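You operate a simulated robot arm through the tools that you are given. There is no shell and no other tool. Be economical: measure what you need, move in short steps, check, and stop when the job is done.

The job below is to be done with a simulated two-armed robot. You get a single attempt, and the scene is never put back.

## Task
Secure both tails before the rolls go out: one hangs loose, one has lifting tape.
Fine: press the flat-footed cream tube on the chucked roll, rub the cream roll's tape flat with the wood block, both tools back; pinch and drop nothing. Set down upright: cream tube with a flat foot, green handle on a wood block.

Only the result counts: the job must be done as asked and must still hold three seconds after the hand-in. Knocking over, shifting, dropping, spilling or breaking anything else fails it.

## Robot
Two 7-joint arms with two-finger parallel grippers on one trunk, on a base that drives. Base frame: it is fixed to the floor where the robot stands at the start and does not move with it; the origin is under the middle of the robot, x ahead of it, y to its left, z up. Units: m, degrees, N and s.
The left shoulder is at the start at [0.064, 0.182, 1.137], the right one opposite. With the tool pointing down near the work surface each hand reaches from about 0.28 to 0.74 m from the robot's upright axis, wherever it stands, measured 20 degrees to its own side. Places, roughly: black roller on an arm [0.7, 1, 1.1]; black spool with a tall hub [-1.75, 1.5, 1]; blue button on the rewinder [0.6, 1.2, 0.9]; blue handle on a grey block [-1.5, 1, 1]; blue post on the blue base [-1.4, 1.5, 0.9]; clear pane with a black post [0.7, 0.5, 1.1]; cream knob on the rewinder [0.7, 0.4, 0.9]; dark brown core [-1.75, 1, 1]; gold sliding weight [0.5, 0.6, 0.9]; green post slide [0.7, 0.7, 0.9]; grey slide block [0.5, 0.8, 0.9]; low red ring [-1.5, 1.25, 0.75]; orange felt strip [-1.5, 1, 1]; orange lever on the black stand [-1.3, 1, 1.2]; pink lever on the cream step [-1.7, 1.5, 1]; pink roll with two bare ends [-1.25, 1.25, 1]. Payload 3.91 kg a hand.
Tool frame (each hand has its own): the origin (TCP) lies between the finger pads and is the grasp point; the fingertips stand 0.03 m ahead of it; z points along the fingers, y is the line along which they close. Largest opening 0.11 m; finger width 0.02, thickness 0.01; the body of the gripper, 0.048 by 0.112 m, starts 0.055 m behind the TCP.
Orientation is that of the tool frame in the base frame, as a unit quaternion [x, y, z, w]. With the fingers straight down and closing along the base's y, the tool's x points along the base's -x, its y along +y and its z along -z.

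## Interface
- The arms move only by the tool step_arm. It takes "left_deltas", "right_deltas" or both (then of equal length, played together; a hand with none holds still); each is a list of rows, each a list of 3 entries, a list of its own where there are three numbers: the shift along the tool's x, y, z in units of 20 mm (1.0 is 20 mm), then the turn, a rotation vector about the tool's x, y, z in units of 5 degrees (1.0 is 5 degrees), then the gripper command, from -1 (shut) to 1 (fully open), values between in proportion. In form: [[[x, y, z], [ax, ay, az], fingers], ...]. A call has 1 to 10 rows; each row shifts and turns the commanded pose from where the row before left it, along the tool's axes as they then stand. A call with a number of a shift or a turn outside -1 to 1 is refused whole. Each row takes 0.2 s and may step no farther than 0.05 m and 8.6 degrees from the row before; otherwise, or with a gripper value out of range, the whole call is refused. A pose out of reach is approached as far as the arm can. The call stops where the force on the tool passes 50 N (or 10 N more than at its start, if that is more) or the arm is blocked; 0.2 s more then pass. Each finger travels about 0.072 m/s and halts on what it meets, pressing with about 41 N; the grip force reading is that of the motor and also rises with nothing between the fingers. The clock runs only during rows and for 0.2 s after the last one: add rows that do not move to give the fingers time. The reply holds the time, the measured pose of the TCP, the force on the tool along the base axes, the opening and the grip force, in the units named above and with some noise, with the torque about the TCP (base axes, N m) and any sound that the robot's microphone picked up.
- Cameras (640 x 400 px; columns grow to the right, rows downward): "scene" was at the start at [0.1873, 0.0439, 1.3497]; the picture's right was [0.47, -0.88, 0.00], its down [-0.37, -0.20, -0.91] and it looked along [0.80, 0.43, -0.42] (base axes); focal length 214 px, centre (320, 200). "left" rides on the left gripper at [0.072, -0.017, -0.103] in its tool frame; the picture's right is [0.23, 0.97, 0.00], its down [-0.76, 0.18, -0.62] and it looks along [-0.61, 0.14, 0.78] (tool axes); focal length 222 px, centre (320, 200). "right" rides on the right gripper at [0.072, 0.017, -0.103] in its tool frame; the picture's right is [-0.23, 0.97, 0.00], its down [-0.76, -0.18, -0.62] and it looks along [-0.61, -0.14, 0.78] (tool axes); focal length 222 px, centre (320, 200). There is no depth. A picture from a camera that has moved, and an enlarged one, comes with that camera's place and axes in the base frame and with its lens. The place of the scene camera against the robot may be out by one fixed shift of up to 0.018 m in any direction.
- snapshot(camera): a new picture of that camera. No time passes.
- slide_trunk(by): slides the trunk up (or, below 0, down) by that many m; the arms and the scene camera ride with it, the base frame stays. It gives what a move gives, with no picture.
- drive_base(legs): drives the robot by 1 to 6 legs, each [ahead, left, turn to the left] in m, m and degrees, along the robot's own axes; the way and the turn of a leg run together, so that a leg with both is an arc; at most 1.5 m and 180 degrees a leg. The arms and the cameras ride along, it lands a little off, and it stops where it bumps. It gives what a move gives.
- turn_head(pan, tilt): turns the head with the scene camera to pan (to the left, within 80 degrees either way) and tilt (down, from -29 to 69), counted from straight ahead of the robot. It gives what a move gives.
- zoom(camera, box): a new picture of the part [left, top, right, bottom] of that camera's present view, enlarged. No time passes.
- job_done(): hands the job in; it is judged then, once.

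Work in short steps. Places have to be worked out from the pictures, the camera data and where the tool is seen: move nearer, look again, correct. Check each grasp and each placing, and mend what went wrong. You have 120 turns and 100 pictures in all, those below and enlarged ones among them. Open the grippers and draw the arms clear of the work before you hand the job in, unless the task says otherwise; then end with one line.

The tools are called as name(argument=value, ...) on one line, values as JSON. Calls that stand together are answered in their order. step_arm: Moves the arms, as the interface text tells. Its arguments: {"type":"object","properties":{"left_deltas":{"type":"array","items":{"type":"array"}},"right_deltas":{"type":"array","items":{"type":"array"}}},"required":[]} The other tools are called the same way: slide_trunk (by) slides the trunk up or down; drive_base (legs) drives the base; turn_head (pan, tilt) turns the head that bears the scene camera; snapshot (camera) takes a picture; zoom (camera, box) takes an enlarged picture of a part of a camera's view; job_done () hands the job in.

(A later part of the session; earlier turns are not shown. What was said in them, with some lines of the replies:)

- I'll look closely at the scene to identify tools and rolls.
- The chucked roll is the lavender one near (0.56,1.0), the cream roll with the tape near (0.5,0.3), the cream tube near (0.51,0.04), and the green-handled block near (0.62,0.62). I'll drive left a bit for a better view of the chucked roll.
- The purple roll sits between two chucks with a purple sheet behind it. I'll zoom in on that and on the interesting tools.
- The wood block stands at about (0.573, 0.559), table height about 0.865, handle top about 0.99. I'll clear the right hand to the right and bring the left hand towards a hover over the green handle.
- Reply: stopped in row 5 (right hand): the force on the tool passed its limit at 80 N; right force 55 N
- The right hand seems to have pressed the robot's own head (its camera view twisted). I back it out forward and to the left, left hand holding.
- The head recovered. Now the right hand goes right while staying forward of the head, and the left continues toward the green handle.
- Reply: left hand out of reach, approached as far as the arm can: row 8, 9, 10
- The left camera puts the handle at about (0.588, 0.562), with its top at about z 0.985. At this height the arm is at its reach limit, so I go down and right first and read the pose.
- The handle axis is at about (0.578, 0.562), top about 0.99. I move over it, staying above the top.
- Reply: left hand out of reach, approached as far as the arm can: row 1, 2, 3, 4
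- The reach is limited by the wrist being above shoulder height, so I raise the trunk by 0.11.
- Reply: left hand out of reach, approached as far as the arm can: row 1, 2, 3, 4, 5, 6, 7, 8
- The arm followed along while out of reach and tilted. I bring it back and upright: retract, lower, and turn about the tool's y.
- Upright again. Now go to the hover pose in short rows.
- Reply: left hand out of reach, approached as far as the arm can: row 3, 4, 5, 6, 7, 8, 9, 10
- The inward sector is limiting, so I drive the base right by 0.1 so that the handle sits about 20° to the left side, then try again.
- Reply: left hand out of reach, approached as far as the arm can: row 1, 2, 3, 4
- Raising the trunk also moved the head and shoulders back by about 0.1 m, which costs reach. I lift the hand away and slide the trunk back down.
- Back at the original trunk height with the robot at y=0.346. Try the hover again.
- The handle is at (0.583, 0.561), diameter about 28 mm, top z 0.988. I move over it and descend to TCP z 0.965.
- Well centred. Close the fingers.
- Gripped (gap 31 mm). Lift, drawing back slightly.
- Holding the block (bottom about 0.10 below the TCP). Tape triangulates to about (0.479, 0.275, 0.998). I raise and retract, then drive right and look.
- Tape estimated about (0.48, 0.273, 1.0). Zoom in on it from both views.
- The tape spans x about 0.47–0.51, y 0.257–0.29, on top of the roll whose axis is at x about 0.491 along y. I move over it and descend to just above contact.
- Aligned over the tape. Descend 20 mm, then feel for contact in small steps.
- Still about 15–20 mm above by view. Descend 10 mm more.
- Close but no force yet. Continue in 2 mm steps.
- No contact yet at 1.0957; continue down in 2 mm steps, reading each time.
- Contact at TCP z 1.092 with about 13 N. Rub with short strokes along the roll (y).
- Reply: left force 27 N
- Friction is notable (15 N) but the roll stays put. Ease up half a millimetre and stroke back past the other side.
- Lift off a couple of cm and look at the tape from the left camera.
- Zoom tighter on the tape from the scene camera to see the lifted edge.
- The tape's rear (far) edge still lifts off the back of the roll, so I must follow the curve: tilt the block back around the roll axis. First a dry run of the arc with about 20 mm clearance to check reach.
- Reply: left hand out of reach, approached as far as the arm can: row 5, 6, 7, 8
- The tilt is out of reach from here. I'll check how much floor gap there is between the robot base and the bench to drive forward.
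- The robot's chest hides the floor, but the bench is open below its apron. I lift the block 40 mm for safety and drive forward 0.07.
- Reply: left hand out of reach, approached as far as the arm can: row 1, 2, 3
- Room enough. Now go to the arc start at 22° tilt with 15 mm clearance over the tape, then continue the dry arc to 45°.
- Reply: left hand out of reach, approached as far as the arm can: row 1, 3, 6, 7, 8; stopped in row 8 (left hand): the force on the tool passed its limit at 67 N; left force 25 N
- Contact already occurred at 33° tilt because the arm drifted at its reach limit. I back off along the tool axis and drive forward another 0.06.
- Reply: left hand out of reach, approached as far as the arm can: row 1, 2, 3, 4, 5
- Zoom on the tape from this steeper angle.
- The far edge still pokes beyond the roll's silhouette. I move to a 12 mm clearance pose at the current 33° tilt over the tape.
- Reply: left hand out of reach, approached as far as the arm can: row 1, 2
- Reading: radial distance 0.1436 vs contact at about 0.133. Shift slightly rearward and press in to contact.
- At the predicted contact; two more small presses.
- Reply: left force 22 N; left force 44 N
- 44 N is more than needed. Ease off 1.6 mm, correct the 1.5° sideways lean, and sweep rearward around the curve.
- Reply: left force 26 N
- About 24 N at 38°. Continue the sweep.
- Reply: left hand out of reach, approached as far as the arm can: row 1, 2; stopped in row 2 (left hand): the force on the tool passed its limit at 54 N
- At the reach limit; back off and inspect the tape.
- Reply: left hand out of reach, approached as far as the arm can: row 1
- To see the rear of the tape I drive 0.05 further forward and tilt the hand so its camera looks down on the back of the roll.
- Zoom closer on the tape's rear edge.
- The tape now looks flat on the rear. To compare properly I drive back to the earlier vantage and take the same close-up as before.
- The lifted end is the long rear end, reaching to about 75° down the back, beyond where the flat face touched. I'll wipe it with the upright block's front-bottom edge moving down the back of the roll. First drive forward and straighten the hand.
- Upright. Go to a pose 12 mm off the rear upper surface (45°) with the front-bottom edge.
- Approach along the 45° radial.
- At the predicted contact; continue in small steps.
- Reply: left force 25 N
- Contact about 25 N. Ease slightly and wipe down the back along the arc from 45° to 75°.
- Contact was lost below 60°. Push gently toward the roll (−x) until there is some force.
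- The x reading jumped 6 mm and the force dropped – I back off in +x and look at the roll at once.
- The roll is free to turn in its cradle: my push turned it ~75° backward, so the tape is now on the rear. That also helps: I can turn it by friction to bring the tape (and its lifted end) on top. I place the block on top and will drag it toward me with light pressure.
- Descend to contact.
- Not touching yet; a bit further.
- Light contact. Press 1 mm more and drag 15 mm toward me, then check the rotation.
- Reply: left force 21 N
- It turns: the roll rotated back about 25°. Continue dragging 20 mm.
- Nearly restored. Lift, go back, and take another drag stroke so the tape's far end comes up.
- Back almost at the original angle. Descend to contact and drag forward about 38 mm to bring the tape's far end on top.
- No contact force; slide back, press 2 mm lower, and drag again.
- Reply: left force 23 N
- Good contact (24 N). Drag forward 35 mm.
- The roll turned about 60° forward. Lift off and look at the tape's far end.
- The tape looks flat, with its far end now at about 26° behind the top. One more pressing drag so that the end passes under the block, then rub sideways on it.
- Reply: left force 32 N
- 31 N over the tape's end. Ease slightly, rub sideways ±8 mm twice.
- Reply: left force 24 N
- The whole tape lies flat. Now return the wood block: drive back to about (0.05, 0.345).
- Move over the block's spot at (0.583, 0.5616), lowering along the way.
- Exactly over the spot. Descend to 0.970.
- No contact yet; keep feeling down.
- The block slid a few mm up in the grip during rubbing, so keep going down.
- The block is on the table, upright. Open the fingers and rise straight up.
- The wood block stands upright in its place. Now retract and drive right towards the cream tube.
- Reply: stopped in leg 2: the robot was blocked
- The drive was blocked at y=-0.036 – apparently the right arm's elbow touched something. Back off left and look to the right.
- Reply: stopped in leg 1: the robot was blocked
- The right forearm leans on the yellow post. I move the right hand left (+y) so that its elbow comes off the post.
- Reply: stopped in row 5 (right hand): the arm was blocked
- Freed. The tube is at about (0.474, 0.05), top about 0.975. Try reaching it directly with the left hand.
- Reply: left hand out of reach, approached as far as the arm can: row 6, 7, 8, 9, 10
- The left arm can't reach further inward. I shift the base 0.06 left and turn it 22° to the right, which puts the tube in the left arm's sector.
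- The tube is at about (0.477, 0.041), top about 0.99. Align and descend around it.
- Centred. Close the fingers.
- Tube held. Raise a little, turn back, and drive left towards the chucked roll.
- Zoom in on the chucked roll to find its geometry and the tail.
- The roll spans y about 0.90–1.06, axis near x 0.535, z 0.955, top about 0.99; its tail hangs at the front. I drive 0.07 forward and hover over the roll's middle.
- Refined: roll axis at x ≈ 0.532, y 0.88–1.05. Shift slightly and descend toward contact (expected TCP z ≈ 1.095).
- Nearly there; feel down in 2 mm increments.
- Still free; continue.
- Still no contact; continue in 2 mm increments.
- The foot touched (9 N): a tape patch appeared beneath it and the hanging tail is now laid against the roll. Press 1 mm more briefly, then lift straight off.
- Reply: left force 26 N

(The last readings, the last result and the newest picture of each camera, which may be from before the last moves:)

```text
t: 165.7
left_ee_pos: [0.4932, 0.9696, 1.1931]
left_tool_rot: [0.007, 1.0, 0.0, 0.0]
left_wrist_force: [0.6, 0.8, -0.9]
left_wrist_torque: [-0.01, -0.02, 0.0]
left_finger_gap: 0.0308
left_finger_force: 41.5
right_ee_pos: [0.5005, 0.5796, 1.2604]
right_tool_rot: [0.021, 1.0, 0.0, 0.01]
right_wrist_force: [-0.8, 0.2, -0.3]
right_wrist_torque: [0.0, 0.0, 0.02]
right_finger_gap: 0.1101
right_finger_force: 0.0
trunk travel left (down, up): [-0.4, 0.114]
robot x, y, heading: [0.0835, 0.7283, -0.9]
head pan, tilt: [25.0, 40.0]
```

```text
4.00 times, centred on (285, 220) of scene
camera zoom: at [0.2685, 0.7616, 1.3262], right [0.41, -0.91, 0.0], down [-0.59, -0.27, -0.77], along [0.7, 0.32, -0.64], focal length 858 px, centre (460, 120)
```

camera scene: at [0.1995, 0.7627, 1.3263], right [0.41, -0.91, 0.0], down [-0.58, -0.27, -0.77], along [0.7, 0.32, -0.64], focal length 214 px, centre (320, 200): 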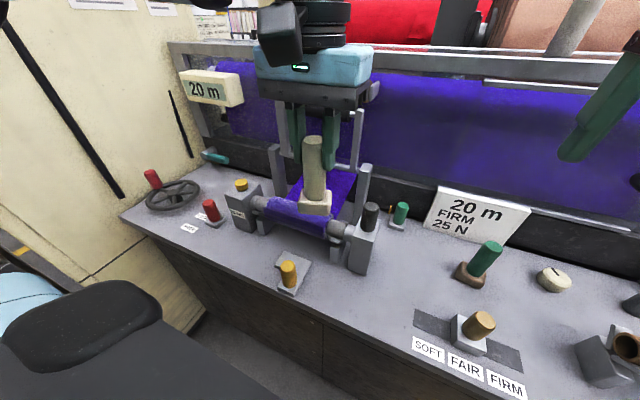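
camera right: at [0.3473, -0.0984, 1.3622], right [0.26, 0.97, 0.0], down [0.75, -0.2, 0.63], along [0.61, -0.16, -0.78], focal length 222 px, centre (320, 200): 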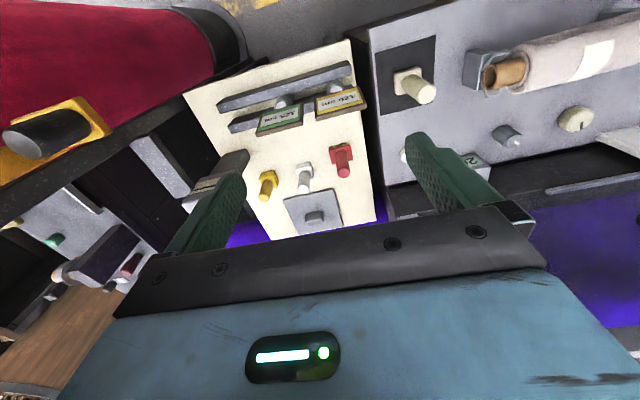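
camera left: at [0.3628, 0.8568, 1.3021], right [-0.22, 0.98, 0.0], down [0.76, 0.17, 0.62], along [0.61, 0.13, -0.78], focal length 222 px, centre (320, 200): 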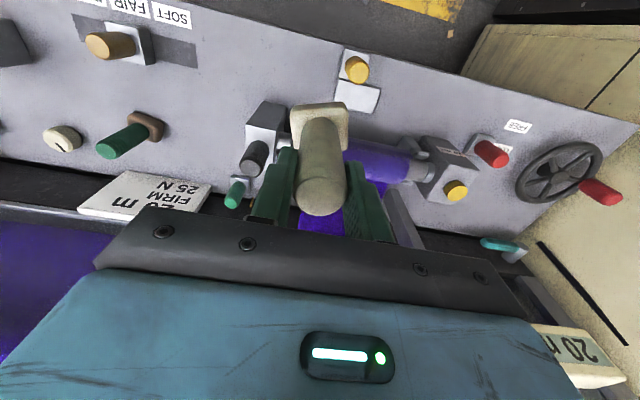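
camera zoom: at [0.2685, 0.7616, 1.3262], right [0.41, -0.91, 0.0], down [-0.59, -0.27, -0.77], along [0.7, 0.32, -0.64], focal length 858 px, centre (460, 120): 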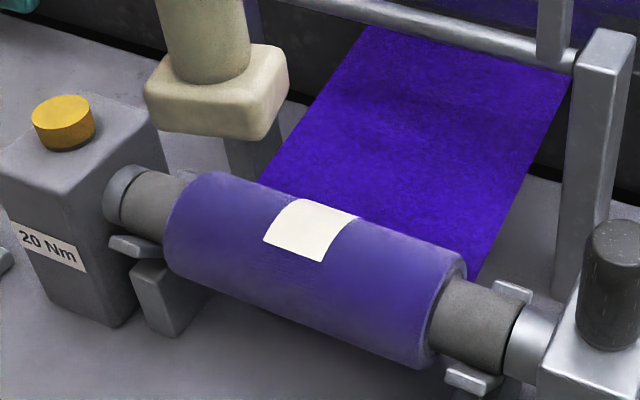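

The tape patch holds and the loose tail is gone. Now return the tube: reverse the drive.

drive_base(legs=[[-0.068, 0, 0], [0, -0.65, 0.5], [0, 0, -22.4]])

snapshot(camera="left")

```text
t: 173.7
left_ee_pos: [0.4814, 0.148, 1.1928]
left_tool_rot: [0.193, 0.981, -0.001, 0.0]
left_wrist_force: [0.1, 0.1, -2.5]
left_wrist_torque: [0.0, -0.01, -0.04]
left_finger_gap: 0.0304
left_finger_force: 41.1
right_ee_pos: [0.3449, -0.2171, 1.2608]
right_tool_rot: [0.207, 0.978, -0.002, 0.01]
right_wrist_force: [-0.6, -0.6, 0.6]
right_wrist_torque: [0.02, 0.02, -0.02]
right_finger_gap: 0.1099
right_finger_force: 0.0
trunk travel left (down, up): [-0.4, 0.114]
robot x, y, heading: [0.0104, 0.0712, -22.1]
head pan, tilt: [25.0, 40.0]
```

```text
11 pictures are left
camera left: at [0.408, 0.1586, 1.2969], right [0.16, 0.99, 0.0], down [0.77, -0.12, 0.62], along [0.61, -0.1, -0.78], focal length 222 px, centre (320, 200)
```

left: 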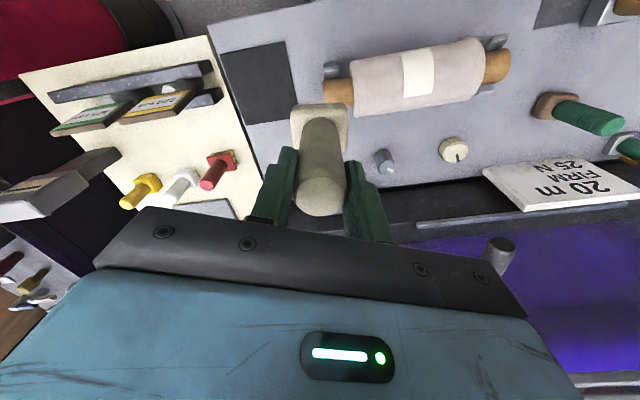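

The mat is free. Move over the home spot, then lower to just above the mat.

step_arm(left_deltas=[[[-0.307, -0.84, 0], [0, 0, 0], -1], [[-0.307, -0.84, 0], [0, 0, 0], -1], [[-0.307, -0.84, 0], [0, 0, 0], -1], [[-0.307, -0.84, 0], [0, 0, 0], -1], [[-0.307, -0.84, 0], [0, 0, 0], -1], [[-0.307, -0.84, 0], [0, 0, 0], -1], [[0, 0, 0.9], [0, 0, 0], -1], [[0, 0, 0.9], [0, 0, 0], -1], [[0, 0, 0.9], [0, 0, 0], -1], [[0, 0, 0], [0, 0, 0], -1]])

```text
t: 175.9
left_ee_pos: [0.4765, 0.0413, 1.1375]
left_tool_rot: [0.194, 0.981, -0.001, -0.001]
left_wrist_force: [-0.2, 0.1, -1.8]
left_wrist_torque: [0.01, 0.01, 0.0]
left_finger_gap: 0.0305
left_finger_force: 41.5
right_ee_pos: [0.3447, -0.2165, 1.2605]
right_tool_rot: [0.207, 0.978, -0.002, 0.009]
right_wrist_force: [0.6, 0.1, 0.2]
right_wrist_torque: [0.01, 0.02, -0.01]
right_finger_gap: 0.1103
right_finger_force: 0.0
trunk travel left (down, up): [-0.4, 0.114]
robot x, y, heading: [0.0101, 0.0731, -22.0]
head pan, tilt: [25.0, 40.0]
```

Over the spot. Lower to 0.977, then feel for the mat.

step_arm(left_deltas=[[[0, 0, 1], [0, 0, 0], -1], [[0, 0, 1], [0, 0, 0], -1], [[0, 0, 1], [0, 0, 0], -1], [[0, 0, 1], [0, 0, 0], -1], [[0, 0, 1], [0, 0, 0], -1], [[0, 0, 1], [0, 0, 0], -1], [[0, 0, 1], [0, 0, 0], -1], [[0, 0, 0.7], [0, 0, 0], -1], [[0, 0, 0.3], [0, 0, 0], -1], [[0, 0, 0], [0, 0, 0], -1]])

step_arm(left_deltas=[[[0, 0, 0.1], [0, 0, 0], -1], [[0, 0, 0.1], [0, 0, 0], -1], [[0, 0, 0], [0, 0, 0], -1]])

step_arm(left_deltas=[[[0, 0, 0.1], [0, 0, 0], -1], [[0, 0, 0], [0, 0, 0], -1]])

```text
t: 178.1
left_ee_pos: [0.4757, 0.0401, 0.9783]
left_tool_rot: [0.193, 0.981, -0.001, 0.0]
left_wrist_force: [0.3, -0.3, -1.6]
left_wrist_torque: [-0.01, 0.01, 0.03]
left_finger_gap: 0.0304
left_finger_force: 40.9
right_ee_pos: [0.3446, -0.2189, 1.2605]
right_tool_rot: [0.207, 0.978, -0.002, 0.009]
right_wrist_force: [-0.5, -0.9, -0.5]
right_wrist_torque: [-0.01, -0.01, -0.01]
right_finger_gap: 0.11
right_finger_force: 0.0
trunk travel left (down, up): [-0.4, 0.114]
robot x, y, heading: [0.0137, 0.0689, -22.0]
head pan, tilt: [25.0, 40.0]
```

```text
t: 178.9
left_ee_pos: [0.4758, 0.0399, 0.975]
left_tool_rot: [0.194, 0.981, -0.001, 0.0]
left_wrist_force: [-0.4, 1.2, -1.4]
left_wrist_torque: [-0.04, 0.01, 0.0]
left_finger_gap: 0.0308
left_finger_force: 41.1
right_ee_pos: [0.3459, -0.2172, 1.2602]
right_tool_rot: [0.207, 0.978, -0.002, 0.009]
right_wrist_force: [-0.1, 1.1, 0.6]
right_wrist_torque: [0.01, -0.02, -0.01]
right_finger_gap: 0.1101
right_finger_force: 0.1
trunk travel left (down, up): [-0.4, 0.114]
robot x, y, heading: [0.0116, 0.0743, -22.3]
head pan, tilt: [25.0, 40.0]
```

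```text
t: 179.5
left_ee_pos: [0.4761, 0.0416, 0.9733]
left_tool_rot: [0.194, 0.981, 0.0, 0.0]
left_wrist_force: [0.1, 0.2, -1.9]
left_wrist_torque: [0.0, -0.01, 0.0]
left_finger_gap: 0.0306
left_finger_force: 41.4
right_ee_pos: [0.344, -0.2174, 1.2603]
right_tool_rot: [0.207, 0.978, -0.003, 0.01]
right_wrist_force: [0.1, -0.5, 0.0]
right_wrist_torque: [0.0, -0.01, -0.04]
right_finger_gap: 0.1102
right_finger_force: 0.1
trunk travel left (down, up): [-0.4, 0.114]
robot x, y, heading: [0.0087, 0.0673, -22.0]
head pan, tilt: [25.0, 40.0]
```

Just above; continue 1.6 mm at a time.

step_arm(left_deltas=[[[0, 0, 0.08], [0, 0, 0], -1], [[0, 0, 0], [0, 0, 0], -1]])

step_arm(left_deltas=[[[0, 0, 0.08], [0, 0, 0], -1], [[0, 0, 0], [0, 0, 0], -1]])

step_arm(left_deltas=[[[0, 0, 0.05], [0, 0, 0], -1], [[0, 0, 0], [0, 0, 0], -1]])

```text
t: 180.1
left_ee_pos: [0.4758, 0.0404, 0.9716]
left_tool_rot: [0.193, 0.981, 0.0, 0.0]
left_wrist_force: [-0.2, 0.1, -2.3]
left_wrist_torque: [0.01, 0.04, -0.01]
left_finger_gap: 0.0304
left_finger_force: 40.9
right_ee_pos: [0.3441, -0.2174, 1.2603]
right_tool_rot: [0.207, 0.978, -0.002, 0.009]
right_wrist_force: [0.1, 0.1, 0.3]
right_wrist_torque: [-0.02, 0.02, -0.02]
right_finger_gap: 0.11
right_finger_force: 0.2
trunk travel left (down, up): [-0.4, 0.114]
robot x, y, heading: [0.0111, 0.0709, -22.2]
head pan, tilt: [25.0, 40.0]
```

```text
t: 180.7
left_ee_pos: [0.4754, 0.0407, 0.9709]
left_tool_rot: [0.194, 0.981, -0.001, 0.0]
left_wrist_force: [-1.0, 1.4, 7.2]
left_wrist_torque: [0.42, 0.06, -0.01]
left_finger_gap: 0.0306
left_finger_force: 41.0
right_ee_pos: [0.3435, -0.2168, 1.2618]
right_tool_rot: [0.208, 0.978, -0.002, 0.01]
right_wrist_force: [1.1, 0.0, 0.2]
right_wrist_torque: [-0.01, 0.0, 0.01]
right_finger_gap: 0.1097
right_finger_force: 0.0
trunk travel left (down, up): [-0.4, 0.114]
robot x, y, heading: [0.0123, 0.0741, -22.1]
head pan, tilt: [25.0, 40.0]
```

```text
t: 181.3
left_ee_pos: [0.4743, 0.0385, 0.9702]
left_tool_rot: [0.192, 0.981, -0.002, 0.001]
left_wrist_force: [0.0, 1.7, 21.6]
left_wrist_torque: [0.47, 0.36, 0.0]
left_finger_gap: 0.0305
left_finger_force: 40.5
right_ee_pos: [0.3442, -0.2169, 1.2601]
right_tool_rot: [0.207, 0.978, -0.002, 0.01]
right_wrist_force: [0.2, -0.5, 0.0]
right_wrist_torque: [-0.01, -0.01, 0.02]
right_finger_gap: 0.1101
right_finger_force: 0.1
trunk travel left (down, up): [-0.4, 0.114]
robot x, y, heading: [0.0125, 0.067, -22.1]
head pan, tilt: [25.0, 40.0]
```

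On the mat. Open gradually and rise straight up.

step_arm(left_deltas=[[[0, 0, -0.05], [0, 0, 0], -0.2], [[0, 0, 0], [0, 0, 0], 0.2], [[0, 0, 0], [0, 0, 0], 0.5], [[0, 0, 0], [0, 0, 0], 0.7], [[0, 0, 0], [0, 0, 0], 0.7], [[0, 0, -1], [0, 0, 0], 0.7], [[0, 0, -1], [0, 0, 0], 0.7], [[0, 0, -1], [0, 0, 0], 0.7], [[0, 0, -1], [0, 0, 0], 0.7], [[0, 0, -1], [0, 0, 0], 0.7]])

step_arm(left_deltas=[[[0, 0, -1], [0, 0, 0], 0.7], [[0, 0, -1], [0, 0, 0], 0.7], [[0, 0, -1], [0, 0, 0], 0.7], [[1, 0, -1], [0, 0, 0], 0.7], [[1, 0, 0], [0, 0, 0], 0.7], [[0, 0, 0], [0, 0, 0], 0.7]])

snapshot(camera="left")

```text
t: 183.5
left_ee_pos: [0.4767, 0.0402, 1.069]
left_tool_rot: [0.194, 0.981, -0.001, 0.0]
left_wrist_force: [-0.4, 0.3, -0.2]
left_wrist_torque: [-0.01, -0.02, -0.03]
left_finger_gap: 0.0935
left_finger_force: 0.1
right_ee_pos: [0.3433, -0.2176, 1.2609]
right_tool_rot: [0.206, 0.978, -0.002, 0.01]
right_wrist_force: [-0.3, 0.4, 0.5]
right_wrist_torque: [0.0, 0.0, -0.01]
right_finger_gap: 0.11
right_finger_force: 0.2
trunk travel left (down, up): [-0.4, 0.114]
robot x, y, heading: [0.01, 0.0696, -21.9]
head pan, tilt: [25.0, 40.0]
```

```text
t: 184.9
left_ee_pos: [0.4384, 0.0565, 1.1503]
left_tool_rot: [0.193, 0.981, -0.001, 0.0]
left_wrist_force: [0.5, -0.2, -0.9]
left_wrist_torque: [-0.02, -0.01, -0.03]
left_finger_gap: 0.0935
left_finger_force: 0.2
right_ee_pos: [0.3441, -0.2174, 1.2602]
right_tool_rot: [0.207, 0.978, -0.002, 0.01]
right_wrist_force: [-0.6, -0.5, 0.5]
right_wrist_torque: [-0.02, -0.03, 0.02]
right_finger_gap: 0.11
right_finger_force: 0.1
trunk travel left (down, up): [-0.4, 0.114]
robot x, y, heading: [0.012, 0.0724, -22.1]
head pan, tilt: [25.0, 40.0]
```

```text
10 pictures are left
camera left: at [0.3657, 0.0668, 1.2542], right [0.16, 0.99, 0.0], down [0.77, -0.12, 0.62], along [0.61, -0.1, -0.78], focal length 222 px, centre (320, 200)
```

left: 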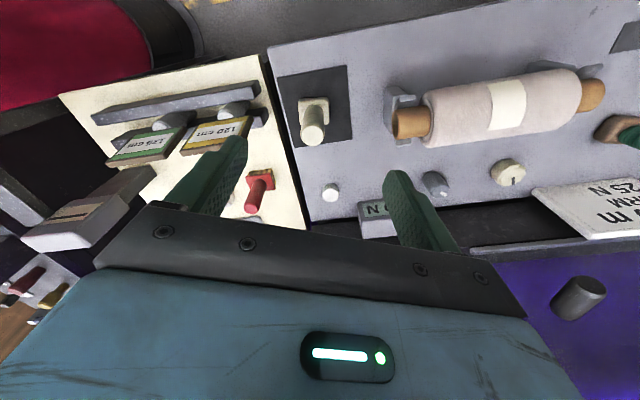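

The tube stands on its mat. Now I verify the cream roll's tail from a low viewpoint: turn back, drive back 0.4 m, lower the trunk and look.

drive_base(legs=[[0, 0.05, 22], [-0.45, 0.05, 0]])

slide_trunk(by=-0.3)

turn_head(pan=10, tilt=8)

snapshot(camera="scene")

```text
t: 188.8
left_ee_pos: [-0.0154, 0.3167, 1.1503]
left_tool_rot: [0.003, 1.0, -0.001, 0.0]
left_wrist_force: [-0.5, 0.2, 0.3]
left_wrist_torque: [-0.02, 0.0, 0.03]
left_finger_gap: 0.0934
left_finger_force: 0.1
right_ee_pos: [0.0001, 0.0291, 1.2604]
right_tool_rot: [0.017, 1.0, 0.0, 0.009]
right_wrist_force: [0.1, 0.0, -0.1]
right_wrist_torque: [0.02, -0.01, -0.03]
right_finger_gap: 0.1099
right_finger_force: 0.1
trunk travel left (down, up): [-0.4, 0.114]
robot x, y, heading: [-0.4148, 0.1719, -0.0]
head pan, tilt: [25.0, 40.0]
```

```text
t: 190.9
left_ee_pos: [-0.0114, 0.3179, 0.9028]
left_tool_rot: [0.002, 1.0, -0.001, -0.005]
left_wrist_force: [-0.2, -0.2, -0.6]
left_wrist_torque: [-0.05, -0.02, -0.02]
left_finger_gap: 0.0934
left_finger_force: 0.2
right_ee_pos: [0.01, 0.0253, 1.0108]
right_tool_rot: [0.022, 1.0, -0.001, 0.002]
right_wrist_force: [2.1, -2.3, -0.8]
right_wrist_torque: [0.16, 0.19, 0.06]
right_finger_gap: 0.1099
right_finger_force: 0.1
trunk travel left (down, up): [-0.157, 0.357]
robot x, y, heading: [-0.4206, 0.1725, -0.3]
head pan, tilt: [25.0, 40.0]
stopped: the force on the tool passed its limit at 62 N (the readings are from after the stop); the commanded pose is now the measured one
```

```text
t: 191.9
left_ee_pos: [-0.0123, 0.3176, 0.9051]
left_tool_rot: [0.003, 1.0, -0.001, -0.004]
left_wrist_force: [-0.3, 1.5, -0.3]
left_wrist_torque: [-0.04, -0.03, 0.01]
left_finger_gap: 0.0934
left_finger_force: 0.1
right_ee_pos: [0.0111, 0.0235, 1.0145]
right_tool_rot: [0.022, 1.0, 0.003, 0.002]
right_wrist_force: [15.1, -67.6, 40.7]
right_wrist_torque: [9.51, 5.3, 5.48]
right_finger_gap: 0.1099
right_finger_force: 0.1
trunk travel left (down, up): [-0.157, 0.357]
robot x, y, heading: [-0.4152, 0.1723, -0.4]
head pan, tilt: [10.0, 8.0]
```

```text
9 pictures are left
camera scene: at [-0.1441, 0.2069, 1.1119], right [0.37, -0.93, 0.0], down [-0.19, -0.08, -0.98], along [0.91, 0.36, -0.21], focal length 214 px, centre (320, 200)
```

scene: 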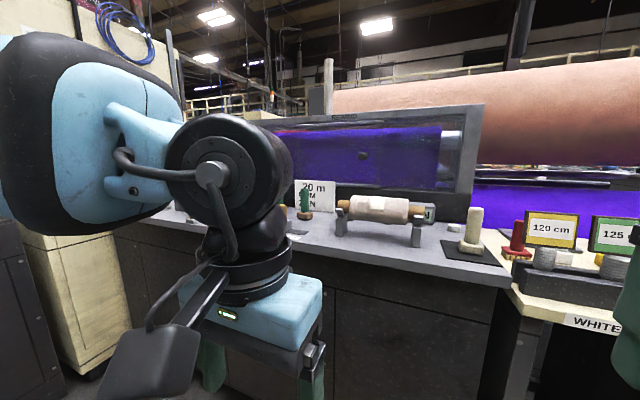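

The head rubs on the right hand; quickly zoom on the roll from this low viewpoint.

zoom(camera="scene", box=[325, 180, 445, 255])

```text
5.33 times, centred on (385, 218) of scene
camera zoom: at [-0.1441, 0.2069, 1.1119], right [0.37, -0.93, 0.0], down [-0.19, -0.08, -0.98], along [0.91, 0.36, -0.21], focal length 1144 px, centre (-27, 107)
```

zoom: 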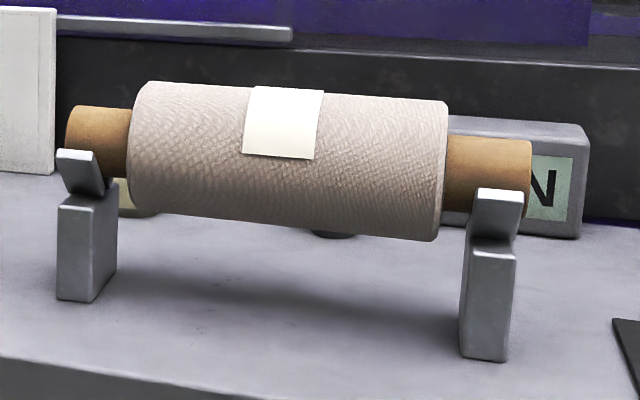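

No tail hangs below the cream roll any more: the tape is down and the tail is secured; the tube and block stand upright. I free the head from the right hand and finish.

step_arm(right_deltas=[[[-0.8, -0.3, 0], [0, 0, 0], 1], [[-0.8, -0.3, 0], [0, 0, 0], 1], [[-0.8, 0, 0], [0, 0, 0], 1], [[0, 0, 0], [0, 0, 0], 1]])

turn_head(pan=30, tilt=20)

snapshot(camera="scene")

```text
t: 192.9
left_ee_pos: [-0.0116, 0.3176, 0.9034]
left_tool_rot: [0.003, 1.0, 0.0, -0.004]
left_wrist_force: [-0.1, 0.5, 0.2]
left_wrist_torque: [-0.03, 0.0, 0.02]
left_finger_gap: 0.0935
left_finger_force: 0.0
right_ee_pos: [0.0574, 0.0121, 1.0116]
right_tool_rot: [0.023, 1.0, -0.001, 0.003]
right_wrist_force: [-0.3, 0.6, -0.6]
right_wrist_torque: [0.02, -0.01, 0.01]
right_finger_gap: 0.1101
right_finger_force: 0.1
trunk travel left (down, up): [-0.157, 0.357]
robot x, y, heading: [-0.4147, 0.1719, 0.1]
head pan, tilt: [10.0, 8.0]
```

```text
t: 193.7
left_ee_pos: [-0.0128, 0.3178, 0.9045]
left_tool_rot: [0.003, 1.0, 0.0, -0.005]
left_wrist_force: [0.0, 0.5, 0.7]
left_wrist_torque: [-0.04, 0.01, -0.05]
left_finger_gap: 0.0936
left_finger_force: 0.1
right_ee_pos: [0.0571, 0.0115, 1.0118]
right_tool_rot: [0.023, 1.0, -0.001, 0.002]
right_wrist_force: [0.2, 0.1, -0.5]
right_wrist_torque: [0.03, 0.0, 0.01]
right_finger_gap: 0.1101
right_finger_force: 0.1
trunk travel left (down, up): [-0.157, 0.357]
robot x, y, heading: [-0.4142, 0.1713, -0.3]
head pan, tilt: [30.0, 20.0]
```

```text
7 pictures are left
camera scene: at [-0.15, 0.2188, 1.0987], right [0.5, -0.87, 0.0], down [-0.3, -0.17, -0.94], along [0.81, 0.47, -0.34], focal length 214 px, centre (320, 200)
```

scene: 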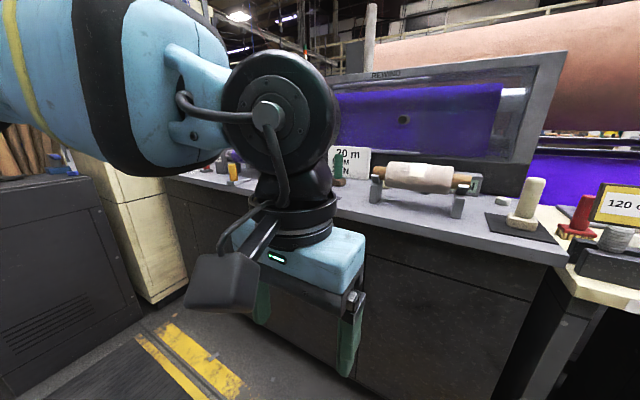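

Both tools stand upright in their places, both tails are secured, and the arms are clear with grippers open. Handing in.

job_done()

```text
The job is handed in.
```

I handed the job in with both tails secured and both tools back upright in their places. The chucked roll's tail is held by a tape patch from the cream tube. The cream roll's tape is rubbed flat, and no tail hangs from it any more. While rubbing, the cream roll turned in its cradle and slid about 2–3 mm along it. The right arm also bumped the yellow post once while I drove; I backed it off and saw nothing moved.
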